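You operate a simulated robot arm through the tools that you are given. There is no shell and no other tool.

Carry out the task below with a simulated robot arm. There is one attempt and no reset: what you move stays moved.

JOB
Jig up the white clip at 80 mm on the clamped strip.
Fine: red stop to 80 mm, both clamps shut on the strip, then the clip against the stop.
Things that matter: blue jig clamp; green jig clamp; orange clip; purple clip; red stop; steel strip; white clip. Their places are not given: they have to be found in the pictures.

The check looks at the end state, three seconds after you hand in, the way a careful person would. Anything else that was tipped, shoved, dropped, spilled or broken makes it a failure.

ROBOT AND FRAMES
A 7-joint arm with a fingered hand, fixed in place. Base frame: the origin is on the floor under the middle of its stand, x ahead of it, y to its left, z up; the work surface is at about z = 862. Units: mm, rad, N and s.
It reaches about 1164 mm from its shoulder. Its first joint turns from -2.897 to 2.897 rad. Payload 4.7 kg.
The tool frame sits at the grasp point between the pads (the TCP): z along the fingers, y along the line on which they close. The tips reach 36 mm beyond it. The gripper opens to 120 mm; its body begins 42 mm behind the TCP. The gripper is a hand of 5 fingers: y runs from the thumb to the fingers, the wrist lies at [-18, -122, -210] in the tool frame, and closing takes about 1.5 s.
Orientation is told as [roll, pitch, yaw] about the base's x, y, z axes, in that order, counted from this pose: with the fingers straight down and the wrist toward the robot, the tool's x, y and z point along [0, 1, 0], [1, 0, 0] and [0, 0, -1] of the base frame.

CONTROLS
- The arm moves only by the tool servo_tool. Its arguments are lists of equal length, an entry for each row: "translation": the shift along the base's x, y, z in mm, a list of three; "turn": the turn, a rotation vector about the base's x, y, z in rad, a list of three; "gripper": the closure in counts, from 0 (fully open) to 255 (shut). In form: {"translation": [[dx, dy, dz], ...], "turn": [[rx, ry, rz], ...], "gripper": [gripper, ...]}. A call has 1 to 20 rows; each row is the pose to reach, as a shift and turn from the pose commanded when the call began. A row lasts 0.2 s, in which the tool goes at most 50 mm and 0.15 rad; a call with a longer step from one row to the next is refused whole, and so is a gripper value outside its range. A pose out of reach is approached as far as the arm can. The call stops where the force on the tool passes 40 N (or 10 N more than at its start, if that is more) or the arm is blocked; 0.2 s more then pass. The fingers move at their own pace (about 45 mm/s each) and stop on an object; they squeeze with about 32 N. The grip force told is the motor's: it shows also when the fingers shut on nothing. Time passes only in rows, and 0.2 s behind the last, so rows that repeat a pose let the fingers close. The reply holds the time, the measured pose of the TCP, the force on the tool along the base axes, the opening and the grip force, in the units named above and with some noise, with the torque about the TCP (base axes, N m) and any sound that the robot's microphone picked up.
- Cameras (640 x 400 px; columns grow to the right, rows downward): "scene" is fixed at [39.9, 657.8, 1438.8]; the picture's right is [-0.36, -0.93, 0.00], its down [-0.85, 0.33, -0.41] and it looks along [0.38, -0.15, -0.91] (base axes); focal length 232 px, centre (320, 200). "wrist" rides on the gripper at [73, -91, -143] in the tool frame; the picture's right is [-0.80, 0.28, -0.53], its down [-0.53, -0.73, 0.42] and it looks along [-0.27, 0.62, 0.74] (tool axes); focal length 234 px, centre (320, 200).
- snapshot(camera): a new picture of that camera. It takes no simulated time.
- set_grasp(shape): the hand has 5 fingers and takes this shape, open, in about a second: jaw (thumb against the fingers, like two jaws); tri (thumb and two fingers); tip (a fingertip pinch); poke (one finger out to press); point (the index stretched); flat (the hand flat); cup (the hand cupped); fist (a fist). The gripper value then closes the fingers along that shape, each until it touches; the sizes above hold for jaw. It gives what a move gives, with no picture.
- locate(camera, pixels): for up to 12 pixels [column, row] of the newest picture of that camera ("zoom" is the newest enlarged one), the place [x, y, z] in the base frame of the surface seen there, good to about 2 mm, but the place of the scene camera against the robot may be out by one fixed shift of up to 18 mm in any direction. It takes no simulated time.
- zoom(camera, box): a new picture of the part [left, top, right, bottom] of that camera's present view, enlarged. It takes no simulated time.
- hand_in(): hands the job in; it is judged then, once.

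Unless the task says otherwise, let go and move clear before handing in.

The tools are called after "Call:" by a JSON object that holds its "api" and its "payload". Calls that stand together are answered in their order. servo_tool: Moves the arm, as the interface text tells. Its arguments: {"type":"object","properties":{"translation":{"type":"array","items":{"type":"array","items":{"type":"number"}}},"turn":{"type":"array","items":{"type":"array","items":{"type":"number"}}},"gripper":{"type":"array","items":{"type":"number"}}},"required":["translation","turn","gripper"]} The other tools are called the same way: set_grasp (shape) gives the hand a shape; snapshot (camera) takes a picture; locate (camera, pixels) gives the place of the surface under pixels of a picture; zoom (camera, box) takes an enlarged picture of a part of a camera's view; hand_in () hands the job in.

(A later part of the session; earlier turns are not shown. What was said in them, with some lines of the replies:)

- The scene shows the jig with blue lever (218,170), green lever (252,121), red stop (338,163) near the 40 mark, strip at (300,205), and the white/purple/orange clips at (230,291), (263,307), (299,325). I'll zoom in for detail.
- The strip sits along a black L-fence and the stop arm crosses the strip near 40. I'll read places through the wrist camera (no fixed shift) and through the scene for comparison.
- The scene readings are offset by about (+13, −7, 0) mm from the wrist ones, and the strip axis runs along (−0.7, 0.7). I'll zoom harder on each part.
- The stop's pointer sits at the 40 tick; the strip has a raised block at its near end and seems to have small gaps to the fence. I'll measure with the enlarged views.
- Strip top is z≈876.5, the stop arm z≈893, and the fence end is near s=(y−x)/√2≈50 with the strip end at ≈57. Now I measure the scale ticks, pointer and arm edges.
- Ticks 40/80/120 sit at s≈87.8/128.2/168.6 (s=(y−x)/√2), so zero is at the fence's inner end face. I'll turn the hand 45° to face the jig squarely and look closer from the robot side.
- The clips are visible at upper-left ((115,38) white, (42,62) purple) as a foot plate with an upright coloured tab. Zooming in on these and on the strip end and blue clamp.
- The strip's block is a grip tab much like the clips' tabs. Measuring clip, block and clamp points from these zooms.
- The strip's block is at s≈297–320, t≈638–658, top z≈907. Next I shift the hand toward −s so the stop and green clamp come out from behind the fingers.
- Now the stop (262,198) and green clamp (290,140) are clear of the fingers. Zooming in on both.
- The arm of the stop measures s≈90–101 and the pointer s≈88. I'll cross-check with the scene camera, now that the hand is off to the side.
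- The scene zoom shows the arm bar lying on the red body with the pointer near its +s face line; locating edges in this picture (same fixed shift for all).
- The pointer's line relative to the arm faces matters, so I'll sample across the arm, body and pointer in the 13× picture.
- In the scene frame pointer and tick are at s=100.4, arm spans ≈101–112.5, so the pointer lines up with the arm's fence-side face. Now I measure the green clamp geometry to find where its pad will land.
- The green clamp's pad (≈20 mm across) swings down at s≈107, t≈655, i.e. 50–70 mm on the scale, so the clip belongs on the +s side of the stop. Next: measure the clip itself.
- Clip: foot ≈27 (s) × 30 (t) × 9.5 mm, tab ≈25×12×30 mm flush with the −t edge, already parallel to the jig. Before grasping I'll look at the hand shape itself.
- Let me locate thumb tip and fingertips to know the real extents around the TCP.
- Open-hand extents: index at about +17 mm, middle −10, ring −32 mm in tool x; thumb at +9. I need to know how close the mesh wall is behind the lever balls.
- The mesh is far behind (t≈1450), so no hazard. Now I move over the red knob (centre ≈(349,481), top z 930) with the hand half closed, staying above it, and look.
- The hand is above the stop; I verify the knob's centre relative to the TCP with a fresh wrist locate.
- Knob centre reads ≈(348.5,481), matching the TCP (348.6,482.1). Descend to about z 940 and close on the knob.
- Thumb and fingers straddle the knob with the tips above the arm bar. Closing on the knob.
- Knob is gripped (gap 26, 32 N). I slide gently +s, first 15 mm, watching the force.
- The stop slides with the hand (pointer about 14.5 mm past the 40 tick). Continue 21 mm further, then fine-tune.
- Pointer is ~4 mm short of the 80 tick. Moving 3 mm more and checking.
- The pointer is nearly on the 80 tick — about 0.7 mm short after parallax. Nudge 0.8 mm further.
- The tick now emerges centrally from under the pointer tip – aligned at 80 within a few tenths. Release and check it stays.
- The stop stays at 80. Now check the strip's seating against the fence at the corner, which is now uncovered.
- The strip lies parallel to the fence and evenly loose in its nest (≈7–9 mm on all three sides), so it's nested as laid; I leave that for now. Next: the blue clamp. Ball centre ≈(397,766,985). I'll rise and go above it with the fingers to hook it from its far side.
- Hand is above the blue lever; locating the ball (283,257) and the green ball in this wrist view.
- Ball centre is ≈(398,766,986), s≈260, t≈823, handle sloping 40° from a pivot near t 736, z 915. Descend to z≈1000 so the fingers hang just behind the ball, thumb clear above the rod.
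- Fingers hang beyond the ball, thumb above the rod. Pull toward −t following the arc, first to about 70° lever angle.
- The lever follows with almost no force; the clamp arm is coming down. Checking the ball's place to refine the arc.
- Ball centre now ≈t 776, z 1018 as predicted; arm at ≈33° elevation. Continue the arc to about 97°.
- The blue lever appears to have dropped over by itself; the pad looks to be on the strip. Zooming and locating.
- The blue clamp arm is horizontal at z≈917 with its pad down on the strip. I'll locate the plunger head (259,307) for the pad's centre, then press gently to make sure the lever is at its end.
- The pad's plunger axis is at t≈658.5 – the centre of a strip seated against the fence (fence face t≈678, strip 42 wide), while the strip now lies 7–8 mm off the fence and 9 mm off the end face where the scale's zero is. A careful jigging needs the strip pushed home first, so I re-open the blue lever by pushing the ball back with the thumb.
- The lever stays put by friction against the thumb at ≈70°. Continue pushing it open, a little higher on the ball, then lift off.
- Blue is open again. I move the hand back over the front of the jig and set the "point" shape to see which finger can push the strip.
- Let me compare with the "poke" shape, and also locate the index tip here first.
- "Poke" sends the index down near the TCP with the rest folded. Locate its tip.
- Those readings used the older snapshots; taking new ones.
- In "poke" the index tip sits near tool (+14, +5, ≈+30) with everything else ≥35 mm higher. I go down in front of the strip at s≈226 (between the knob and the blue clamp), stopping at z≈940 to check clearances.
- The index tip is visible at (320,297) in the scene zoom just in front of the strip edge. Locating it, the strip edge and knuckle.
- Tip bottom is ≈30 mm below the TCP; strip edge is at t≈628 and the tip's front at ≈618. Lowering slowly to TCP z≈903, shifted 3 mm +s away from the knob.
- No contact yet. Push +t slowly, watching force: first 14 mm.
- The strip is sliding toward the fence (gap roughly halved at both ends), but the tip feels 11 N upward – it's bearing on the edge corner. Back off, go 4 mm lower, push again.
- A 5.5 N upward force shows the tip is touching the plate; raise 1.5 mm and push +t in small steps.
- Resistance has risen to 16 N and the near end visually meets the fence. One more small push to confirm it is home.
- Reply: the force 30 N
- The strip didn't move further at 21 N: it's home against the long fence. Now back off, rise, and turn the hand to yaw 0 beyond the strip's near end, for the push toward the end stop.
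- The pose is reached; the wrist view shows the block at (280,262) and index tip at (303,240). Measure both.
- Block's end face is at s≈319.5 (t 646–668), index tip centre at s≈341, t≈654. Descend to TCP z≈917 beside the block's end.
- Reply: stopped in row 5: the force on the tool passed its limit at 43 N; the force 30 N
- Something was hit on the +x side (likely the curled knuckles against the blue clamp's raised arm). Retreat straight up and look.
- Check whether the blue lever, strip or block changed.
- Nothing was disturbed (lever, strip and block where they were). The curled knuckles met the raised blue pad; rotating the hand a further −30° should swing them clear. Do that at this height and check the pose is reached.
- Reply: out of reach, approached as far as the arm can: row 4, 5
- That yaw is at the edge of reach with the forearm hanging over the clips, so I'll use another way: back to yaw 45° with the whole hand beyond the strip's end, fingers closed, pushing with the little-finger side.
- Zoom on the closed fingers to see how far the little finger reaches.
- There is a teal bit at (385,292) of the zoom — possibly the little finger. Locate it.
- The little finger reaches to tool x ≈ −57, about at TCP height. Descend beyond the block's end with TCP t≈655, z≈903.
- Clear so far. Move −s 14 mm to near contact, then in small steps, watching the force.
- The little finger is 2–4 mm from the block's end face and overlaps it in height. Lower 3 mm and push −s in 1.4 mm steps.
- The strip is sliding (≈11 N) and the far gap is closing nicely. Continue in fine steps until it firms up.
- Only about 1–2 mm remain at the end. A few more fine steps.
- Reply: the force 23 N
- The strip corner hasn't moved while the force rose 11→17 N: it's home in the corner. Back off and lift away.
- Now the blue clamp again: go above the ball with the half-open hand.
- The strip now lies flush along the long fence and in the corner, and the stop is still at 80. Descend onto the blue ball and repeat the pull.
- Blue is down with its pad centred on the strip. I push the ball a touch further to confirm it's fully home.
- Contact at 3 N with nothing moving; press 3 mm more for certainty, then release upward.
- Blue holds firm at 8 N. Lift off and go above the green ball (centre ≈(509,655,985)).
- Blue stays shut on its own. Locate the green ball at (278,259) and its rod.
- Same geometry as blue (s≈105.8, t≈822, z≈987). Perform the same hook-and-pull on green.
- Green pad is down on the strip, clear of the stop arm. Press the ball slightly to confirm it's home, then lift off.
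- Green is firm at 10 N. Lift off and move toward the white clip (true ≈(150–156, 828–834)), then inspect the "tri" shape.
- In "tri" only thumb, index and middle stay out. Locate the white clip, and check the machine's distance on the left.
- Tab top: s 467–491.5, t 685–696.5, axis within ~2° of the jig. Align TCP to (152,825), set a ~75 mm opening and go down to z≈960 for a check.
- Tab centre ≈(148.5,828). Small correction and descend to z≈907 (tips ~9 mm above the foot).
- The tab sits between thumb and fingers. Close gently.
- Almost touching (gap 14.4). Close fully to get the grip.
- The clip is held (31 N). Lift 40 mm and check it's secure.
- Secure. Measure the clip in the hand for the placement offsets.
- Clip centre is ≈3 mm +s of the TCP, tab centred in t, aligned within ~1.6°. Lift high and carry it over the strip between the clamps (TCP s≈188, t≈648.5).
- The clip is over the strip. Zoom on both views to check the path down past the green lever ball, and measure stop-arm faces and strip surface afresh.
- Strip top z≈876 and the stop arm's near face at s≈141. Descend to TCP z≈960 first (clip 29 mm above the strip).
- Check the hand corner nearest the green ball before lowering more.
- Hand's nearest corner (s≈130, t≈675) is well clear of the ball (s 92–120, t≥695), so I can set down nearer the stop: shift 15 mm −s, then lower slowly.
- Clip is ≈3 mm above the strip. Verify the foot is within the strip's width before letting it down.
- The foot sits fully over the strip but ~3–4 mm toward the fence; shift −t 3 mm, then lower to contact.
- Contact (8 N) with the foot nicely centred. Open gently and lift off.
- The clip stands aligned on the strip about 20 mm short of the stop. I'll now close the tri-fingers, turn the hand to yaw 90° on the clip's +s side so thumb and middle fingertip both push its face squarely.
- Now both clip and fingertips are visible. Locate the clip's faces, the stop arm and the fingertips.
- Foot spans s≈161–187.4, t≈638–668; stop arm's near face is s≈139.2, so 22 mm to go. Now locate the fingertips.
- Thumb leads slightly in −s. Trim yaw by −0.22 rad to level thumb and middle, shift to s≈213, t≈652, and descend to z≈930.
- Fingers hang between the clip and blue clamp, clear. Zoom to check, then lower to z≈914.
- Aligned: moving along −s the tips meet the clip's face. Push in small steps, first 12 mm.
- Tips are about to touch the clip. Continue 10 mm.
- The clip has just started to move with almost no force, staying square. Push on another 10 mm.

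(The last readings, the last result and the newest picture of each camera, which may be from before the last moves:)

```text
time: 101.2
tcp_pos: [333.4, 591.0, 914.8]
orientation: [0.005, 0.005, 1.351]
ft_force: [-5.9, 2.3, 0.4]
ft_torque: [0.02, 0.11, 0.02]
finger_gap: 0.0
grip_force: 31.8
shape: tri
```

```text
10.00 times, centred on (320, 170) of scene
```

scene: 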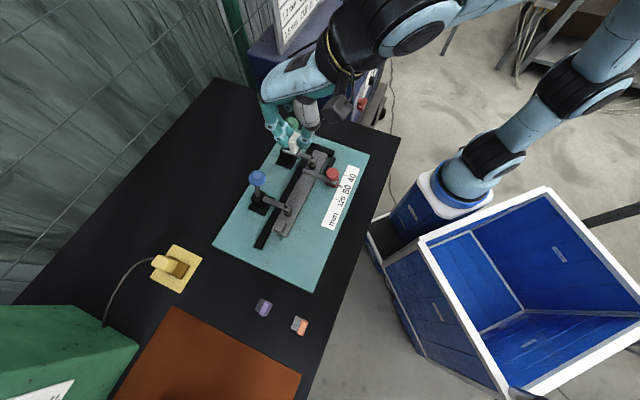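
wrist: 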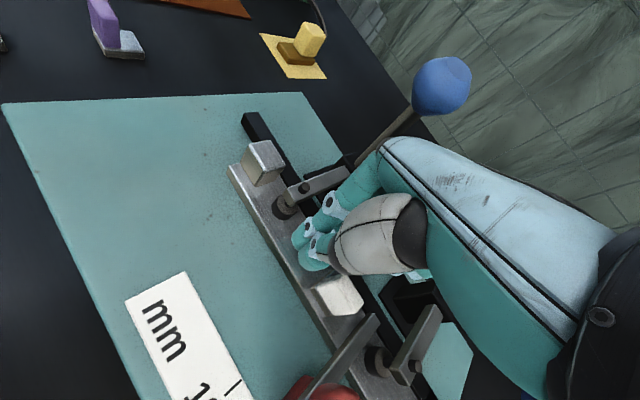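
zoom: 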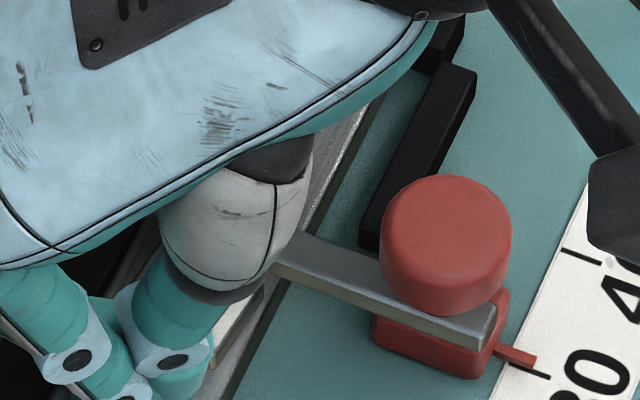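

Force rose to ~6 N and the clip looks ~8° turned (its +t corner leading, presumably on the arm). Zoom to verify before correcting.

Call:
{"api": "zoom", "payload": {"camera": "wrist", "box": [320, 255, 384, 310]}}

Call:
{"api": "zoom", "payload": {"camera": "wrist", "box": [280, 230, 344, 290]}}

Call:
{"api": "zoom", "payload": {"camera": "scene", "box": [296, 170, 328, 195]}}

```text
7.27 times, centred on (352, 282) of wrist
```

zoom: 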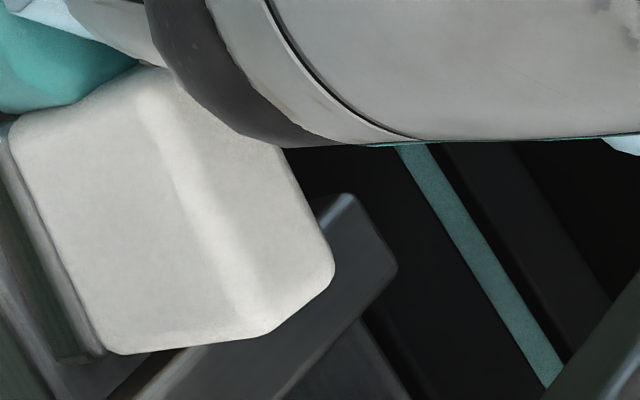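

```text
6.67 times, centred on (312, 260) of wrist
```

zoom: 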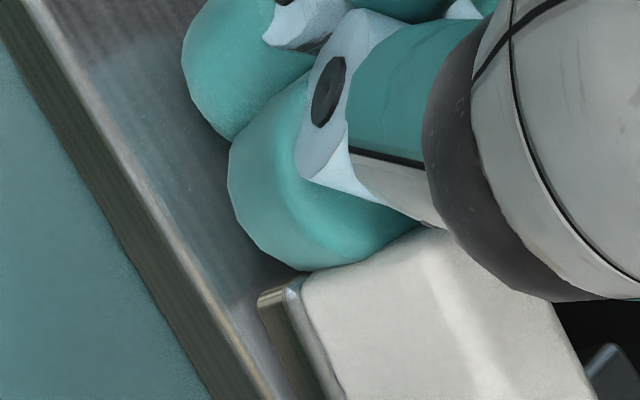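

```text
16.00 times, centred on (312, 182) of scene
```

zoom: 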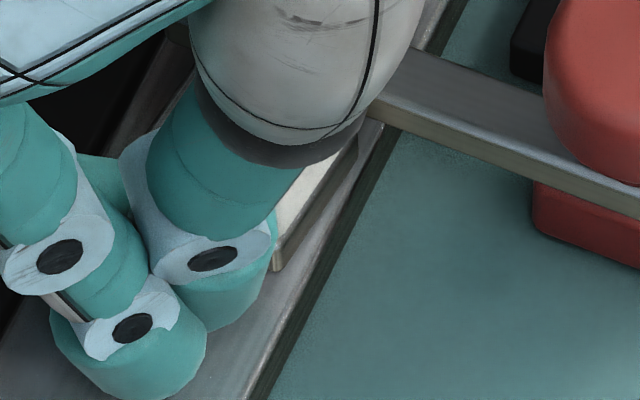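

Back the fingers off and lift to see the clip's true pose against the stop.

Call:
{"api": "servo_tool", "payload": {"translation": [[-2, 2, 0], [-5, 5, 0], [-7, 7, 5], [-12, 12, 30], [-17, 17, 70], [-17, 17, 90], [-17, 17, 90]], "turn": [[0, 0, 0], [0, 0, 0], [0, 0, 0], [0, 0, 0], [0, 0, 0], [0, 0, 0], [0, 0, 0]], "gripper": [255, 255, 255, 255, 255, 255, 255]}}

Call:
{"api": "snapshot", "payload": {"camera": "wrist"}}

Call:
{"api": "zoom", "payload": {"camera": "wrist", "box": [260, 270, 372, 400]}}

Call:
{"api": "zoom", "payload": {"camera": "scene", "box": [292, 155, 340, 190]}}

```text
time: 102.8
tcp_pos: [317.8, 605.5, 1004.4]
orientation: [0.002, 0.003, 1.35]
ft_force: [-0.4, 0.0, -0.2]
ft_torque: [-0.03, 0.01, -0.01]
finger_gap: 0.0
grip_force: 32.6
shape: tri
```

```text
taken
```

wrist: 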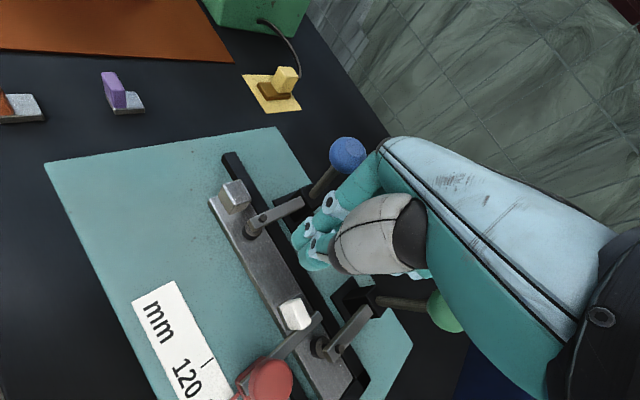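

```text
3.08 times, centred on (316, 335) of wrist
```

zoom: 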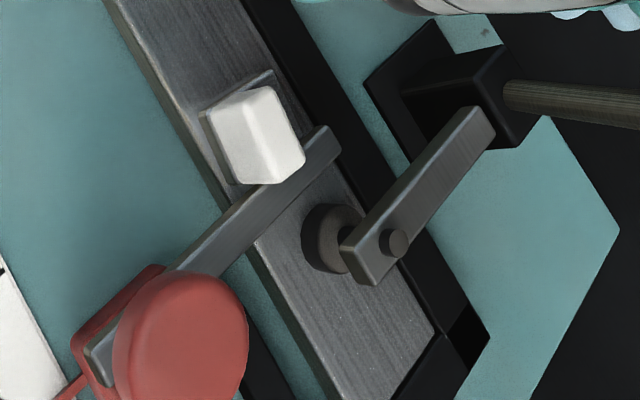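

```text
11.43 times, centred on (316, 172) of scene
```

zoom: 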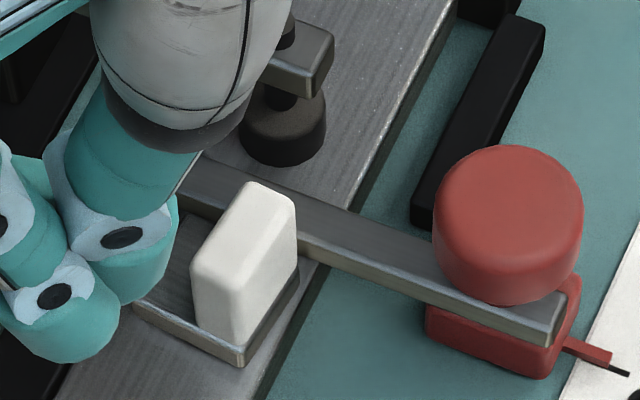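

The clip's +t corner is on the arm while the −t corner lags ~4–5 mm. I'll push the −t half of its back face: shift the hand 21 mm −t and come down again behind it.

Call:
{"api": "servo_tool", "payload": {"translation": [[-5, -10, 0], [-9.6, -20, 0], [-9.6, -20, -30], [-9.6, -20, -60], [-9.6, -20, -80], [-9.6, -20, -89], [-9.6, -20, -89]], "turn": [[0, 0, 0], [0, 0, 0], [0, 0, 0], [0, 0, 0], [0, 0, 0], [0, 0, 0], [0, 0, 0]], "gripper": [255, 255, 255, 255, 255, 255, 255]}}

Call:
{"api": "snapshot", "payload": {"camera": "wrist"}}

Call:
{"api": "zoom", "payload": {"camera": "wrist", "box": [280, 220, 400, 340]}}

Call:
{"api": "zoom", "payload": {"camera": "scene", "box": [284, 155, 348, 200]}}

```text
time: 104.3
tcp_pos: [308.1, 586.8, 914.9]
orientation: [0.002, 0.004, 1.35]
ft_force: [0.0, -0.5, -0.3]
ft_torque: [0.0, 0.01, 0.01]
finger_gap: 0.0
grip_force: 32.6
shape: tri
```

```text
taken
```

wrist: 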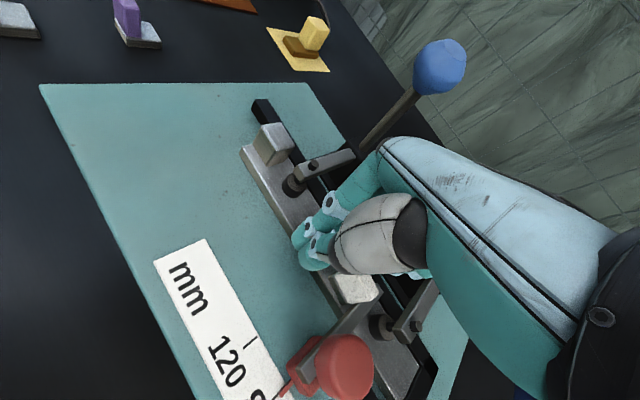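

```text
3.33 times, centred on (340, 280) of wrist
```

zoom: 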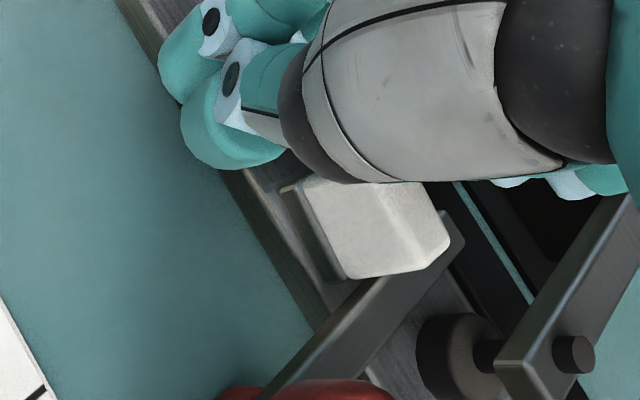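

```text
8.89 times, centred on (316, 178) of scene
```

zoom: 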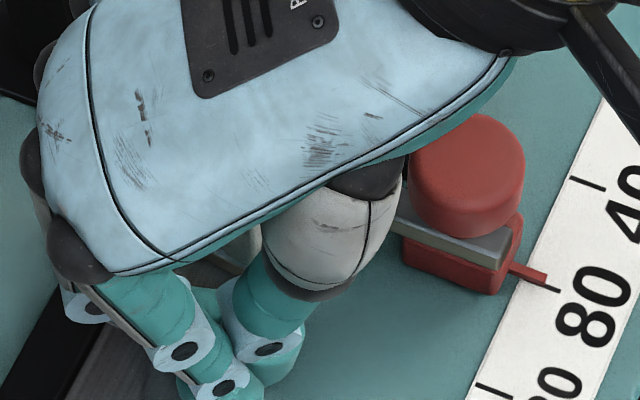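

Positioned behind the −t half. Advance 11 mm, then gently.

Call:
{"api": "servo_tool", "payload": {"translation": [[2, -2, 0], [4, -4, 0], [6, -6, 0], [7.5, -7.5, 0], [8.5, -8.5, 0], [9.5, -9.5, 0], [9.5, -9.5, 0]], "turn": [[0, 0, 0], [0, 0, 0], [0, 0, 0], [0, 0, 0], [0, 0, 0], [0, 0, 0], [0, 0, 0]], "gripper": [255, 255, 255, 255, 255, 255, 255]}}

Call:
{"api": "zoom", "payload": {"camera": "wrist", "box": [280, 220, 400, 340]}}

```text
time: 106.0
tcp_pos: [316.1, 576.5, 915.7]
orientation: [0.002, 0.003, 1.35]
ft_force: [-0.4, 0.1, -0.2]
ft_torque: [0.01, 0.01, 0.0]
finger_gap: 0.0
grip_force: 30.9
shape: tri
```

```text
3.33 times, centred on (340, 280) of wrist
```

zoom: 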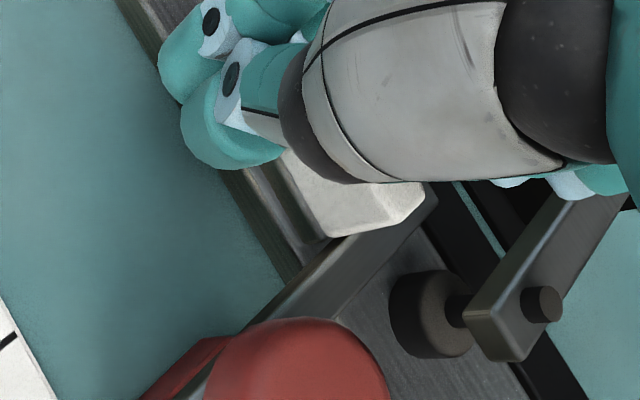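

Still no load. Continue in 1.4 mm steps.

Call:
{"api": "servo_tool", "payload": {"translation": [[1, -1, 0], [2, -2, 0], [3, -3, 0], [3, -3, 0]], "turn": [[0, 0, 0], [0, 0, 0], [0, 0, 0], [0, 0, 0]], "gripper": [255, 255, 255, 255]}}

Call:
{"api": "zoom", "payload": {"camera": "wrist", "box": [300, 250, 380, 320]}}

```text
time: 107.0
tcp_pos: [318.7, 573.9, 915.2]
orientation: [0.002, 0.004, 1.353]
ft_force: [-4.2, 3.6, -0.2]
ft_torque: [0.06, 0.14, 0.04]
finger_gap: 0.0
grip_force: 31.8
shape: tri
```

```text
5.71 times, centred on (340, 285) of wrist
```

zoom: 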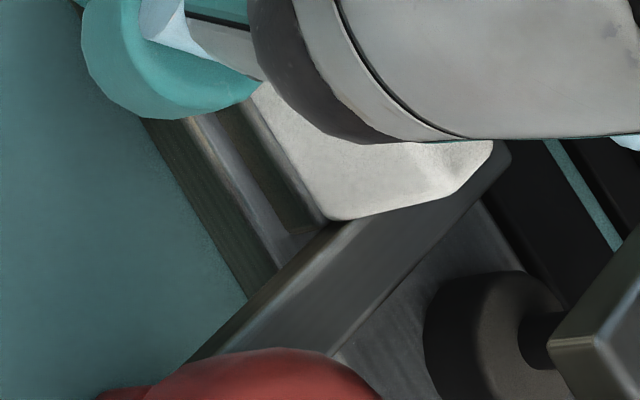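

Now the clip's side runs parallel to the strip and the force is 5.5 N — it appears flush. Back off, lift, and inspect clip and pointer.

Call:
{"api": "servo_tool", "payload": {"translation": [[-2, 2, 0], [-6, 6, 0], [-10, 10, 10], [-14, 14, 50], [-18, 18, 95], [-30, 30, 120], [-30, 30, 120]], "turn": [[0, 0, 0], [0, 0, 0], [0, 0, 0], [0, 0, 0], [0, 0, 0], [0, 0, 0], [0, 0, 0]], "gripper": [255, 255, 255, 255, 255, 255, 255]}}

Call:
{"api": "snapshot", "payload": {"camera": "wrist"}}

Call:
{"api": "zoom", "payload": {"camera": "scene", "box": [296, 155, 360, 195]}}

Call:
{"api": "zoom", "payload": {"camera": "wrist", "box": [240, 270, 352, 390]}}

```text
time: 108.5
tcp_pos: [290.2, 605.2, 1035.5]
orientation: [0.003, 0.004, 1.351]
ft_force: [0.1, 0.6, 0.6]
ft_torque: [-0.02, -0.01, -0.02]
finger_gap: 0.0
grip_force: 32.0
shape: tri
```

```text
taken
```

wrist: 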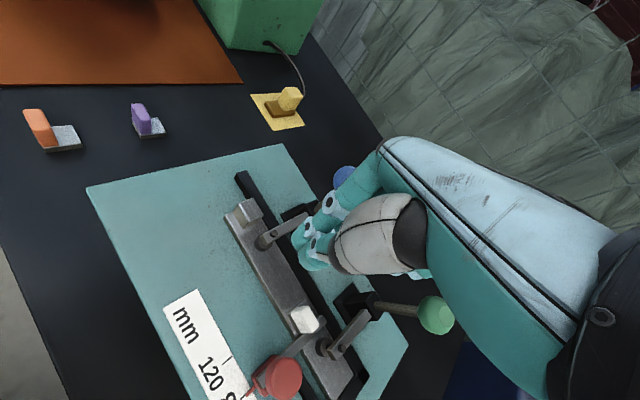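

```text
10.00 times, centred on (328, 175) of scene
```

zoom: 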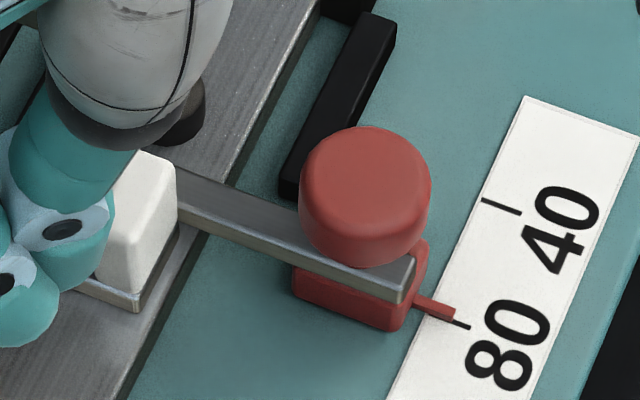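

```text
3.33 times, centred on (296, 330) of wrist
```

zoom: 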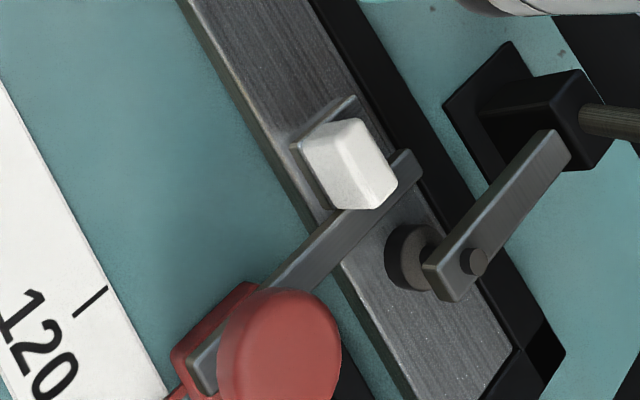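

Clip looks square against the arm. Move the hand clear and compare the pointer in the same 16× view as before.

Call:
{"api": "servo_tool", "payload": {"translation": [[-10, 5, 40], [-25, 10, 75], [-45, -15, 75], [-65, -50, 75], [-80, -90, 75], [-90, -130, 75], [-90, -130, 75]], "turn": [[0, 0, 0], [0, 0, 0], [0, 0, 0], [0, 0, 0], [0, 0, 0], [0, 0, 0], [0, 0, 0]], "gripper": [255, 255, 255, 255, 255, 255, 255]}}

Call:
{"api": "snapshot", "payload": {"camera": "scene"}}

Call:
{"api": "zoom", "payload": {"camera": "scene", "box": [328, 175, 360, 195]}}

Call:
{"api": "zoom", "payload": {"camera": "scene", "box": [296, 155, 344, 190]}}

Call:
{"api": "snapshot", "payload": {"camera": "wrist"}}

```text
time: 110.2
tcp_pos: [199.6, 471.0, 1112.3]
orientation: [0.003, 0.005, 1.351]
ft_force: [-0.3, 0.6, 0.3]
ft_torque: [0.0, 0.0, 0.02]
finger_gap: 0.2
grip_force: 32.1
shape: tri
```

```text
taken
```

scene: 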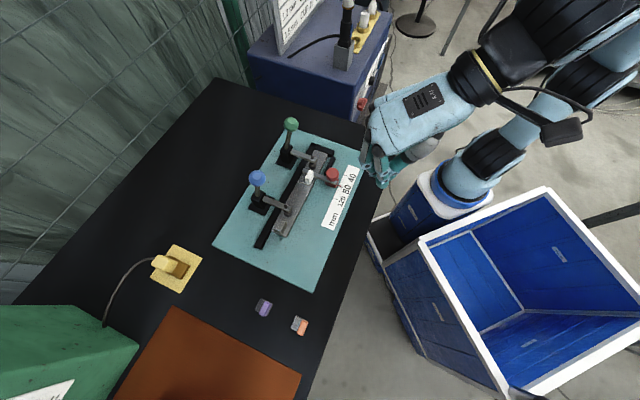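

```text
16.00 times, centred on (344, 185) of scene
```

zoom: 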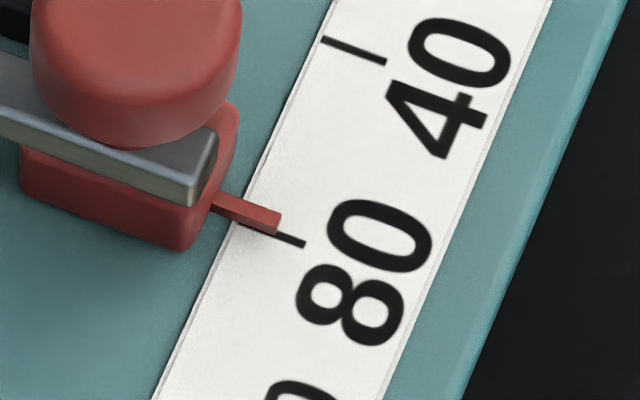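

```text
11.43 times, centred on (320, 172) of scene
```

zoom: 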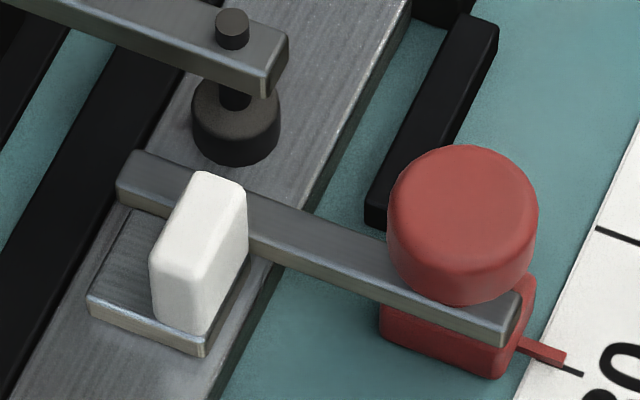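

```text
taken
```

wrist: 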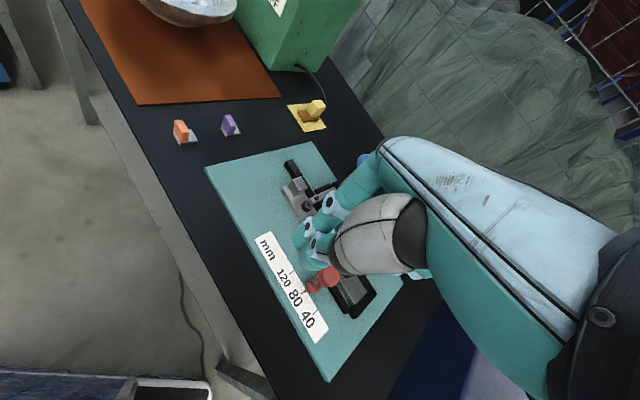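

Pointer unchanged at 80. The clip's back edge slopes ~3° differently from the arm; zoom tighter to judge the residual gap.

Call:
{"api": "zoom", "payload": {"camera": "scene", "box": [300, 166, 324, 184]}}

Call:
{"api": "zoom", "payload": {"camera": "scene", "box": [300, 170, 316, 182]}}

```text
16.00 times, centred on (312, 175) of scene
```

zoom: 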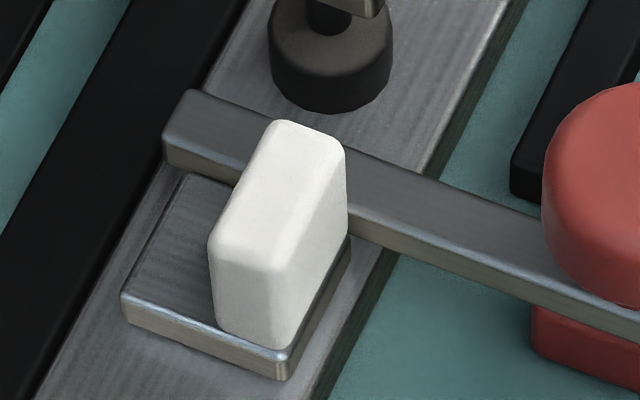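

```text
16.00 times, centred on (308, 176) of scene
```

zoom: 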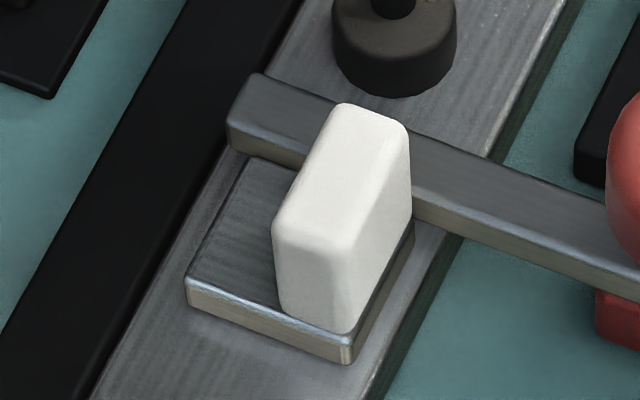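

Edge slopes now agree within ~1° and the foot meets the arm. For a second opinion I move the wrist camera to look along the arm from the −t side.

Call:
{"api": "servo_tool", "payload": {"translation": [[25, -15, -10], [50, -30, -30], [75, -45, -55], [95, -50, -80], [100, -50, -92], [100, -50, -92]], "turn": [[0, 0, 0], [0, 0, 0], [0, 0, 0], [0, 0, 0], [0, 0, 0], [0, 0, 0]], "gripper": [255, 255, 255, 255, 255, 255]}}

Call:
{"api": "snapshot", "payload": {"camera": "wrist"}}

```text
time: 111.5
tcp_pos: [299.7, 424.5, 1018.5]
orientation: [0.005, 0.004, 1.352]
ft_force: [0.9, -0.1, 0.2]
ft_torque: [-0.01, 0.02, -0.03]
finger_gap: 0.2
grip_force: 32.0
shape: tri
```

```text
taken
```

wrist: 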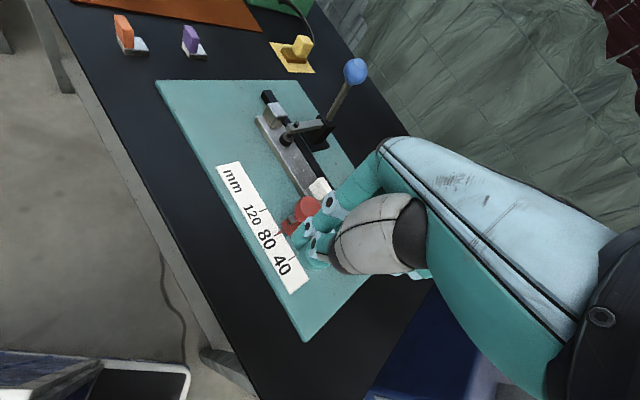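

Call:
{"api": "zoom", "payload": {"camera": "wrist", "box": [296, 170, 344, 205]}}

Call:
{"api": "servo_tool", "payload": {"translation": [[15, -25, 0], [30, -50, 5], [30, -50, 5]], "turn": [[0, 0, 0], [0, 0, 0], [0, 0, 0]], "gripper": [255, 255, 255]}}

Call:
{"api": "snapshot", "payload": {"camera": "wrist"}}

```text
11.43 times, centred on (320, 188) of wrist
```

zoom: 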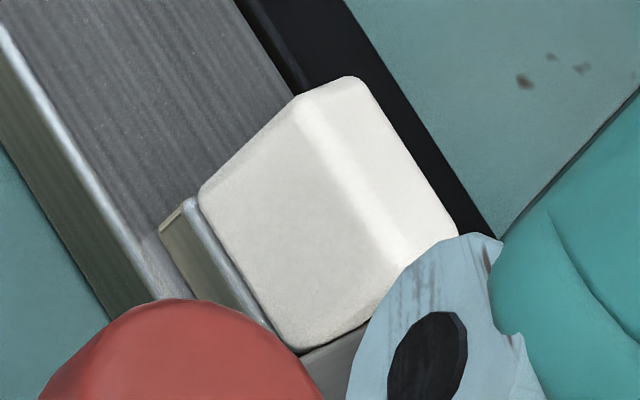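

```text
time: 112.3
tcp_pos: [327.9, 373.3, 1023.5]
orientation: [0.003, 0.004, 1.35]
ft_force: [0.3, 0.3, -0.1]
ft_torque: [-0.02, 0.0, 0.03]
finger_gap: 0.0
grip_force: 32.2
shape: tri
```

```text
taken
```

wrist: 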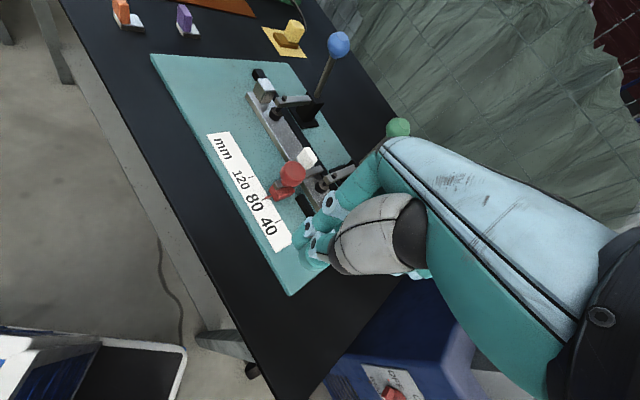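

Call:
{"api": "zoom", "payload": {"camera": "wrist", "box": [282, 140, 338, 190]}}

Call:
{"api": "zoom", "payload": {"camera": "wrist", "box": [292, 145, 324, 170]}}

```text
8.00 times, centred on (310, 165) of wrist
```

zoom: 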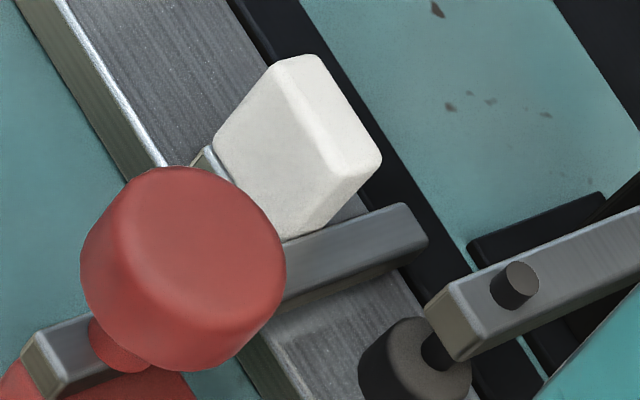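

```text
16.00 times, centred on (308, 158) of wrist
```

zoom: 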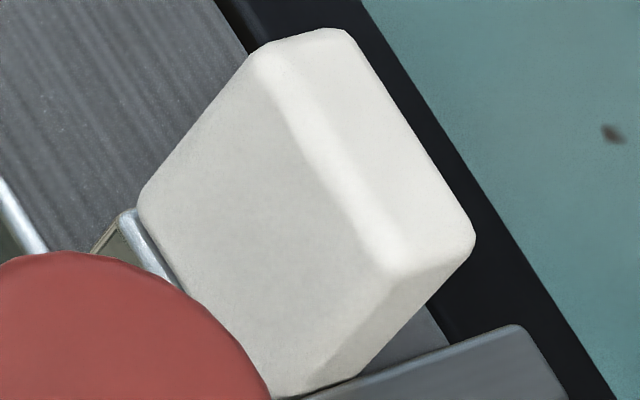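

Call:
{"api": "zoom", "payload": {"camera": "scene", "box": [300, 169, 310, 177]}}

Call:
{"api": "zoom", "payload": {"camera": "scene", "box": [308, 172, 320, 182]}}

```text
16.00 times, centred on (305, 173) of scene
```

zoom: 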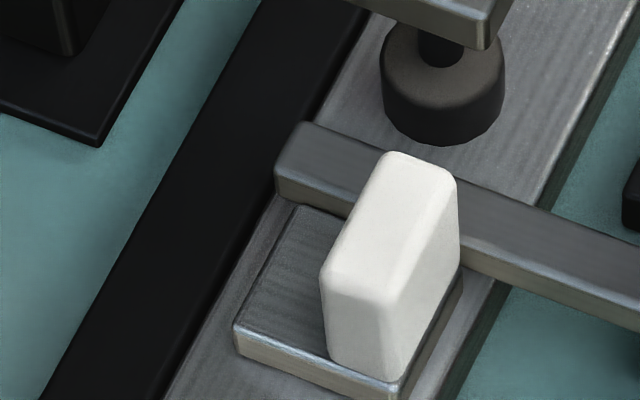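

```text
16.00 times, centred on (314, 177) of scene
```

zoom: 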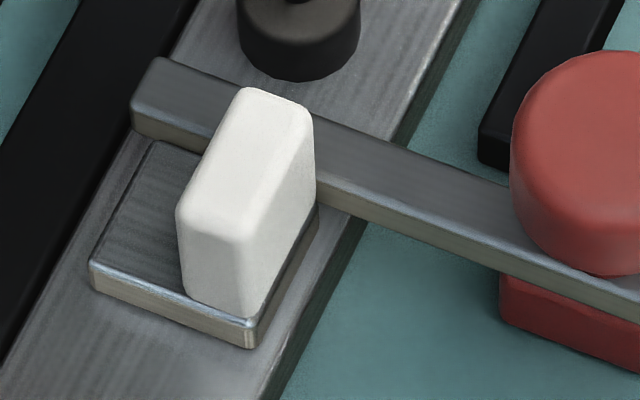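

Both junction ends show the foot touching the arm with no visible slit; pointer at 80, both levers over, other clips untouched. Move the hand further up and away before handing in.

Call:
{"api": "servo_tool", "payload": {"translation": [[-10, -10, 30], [-20, -20, 65], [-30, -30, 100], [-30, -30, 100]], "turn": [[0, 0, 0], [0, 0, 0], [0, 0, 0], [0, 0, 0]], "gripper": [200, 150, 100, 100]}}

Call:
{"api": "zoom", "payload": {"camera": "scene", "box": [200, 90, 400, 350]}}

Call:
{"api": "zoom", "payload": {"camera": "scene", "box": [240, 130, 368, 220]}}

```text
time: 113.3
tcp_pos: [299.7, 344.0, 1124.9]
orientation: [0.001, 0.005, 1.351]
ft_force: [0.4, 0.3, -0.6]
ft_torque: [0.01, -0.03, 0.03]
finger_gap: 61.1
grip_force: 0.1
shape: tri
```

```text
1.54 times, centred on (300, 220) of scene
```

zoom: 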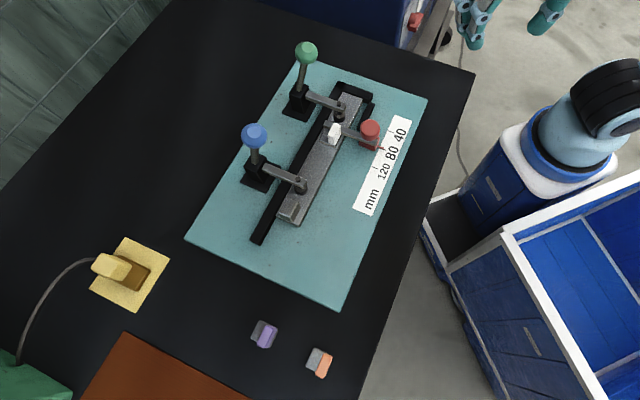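

```text
4.44 times, centred on (304, 175) of scene
```

zoom: 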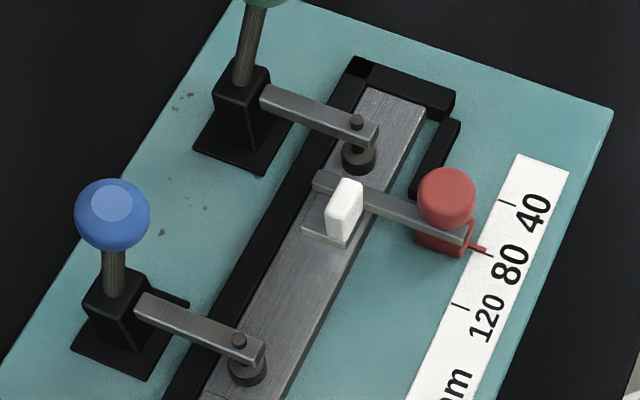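

The last pictures show the pointer at the 80 tick, both pads down on the seated strip and the white clip square against the stop arm. The purple and orange clips are untouched and the hand is clear, so I'm handing in.

Call:
{"api": "hand_in", "payload": {}}

```text
The job is handed in.
```

I've handed the job in: the white clip stands on the clamped strip against the red stop, which is set at 80 mm. The result of the check hasn't come back.

- **Stop:** the pointer sits on the 80 tick. It looked the same before and after I pushed the clip against the arm.
- **Strip:** it lay about 7–9 mm off the long fence and the end face, and the scale's zero is at that end face. Your instructions didn't mention this, but I pushed the strip home into the corner before clamping so that 80 mm is measured from the strip's end.
- **Clamps:** the blue and green clamps are both closed, with their pads on the strip. I pressed each lever to about 8–10 N and neither moved further.
- **Clip:** it is square to the arm within about 1°, with no gap visible at either end. It is on the side of the stop away from the fence end, because the green clamp's pad takes up the space on the other side. That puts its contact face about 12 mm past the 80 tick, because the pointer lines up with the arm's other face.
- **Other things:** I reopened the blue clamp once to seat the strip, then closed it again. The hand also bumped the blue clamp's raised arm at 43 N and stopped; nothing had shifted when I checked. The purple and orange clips were not touched.
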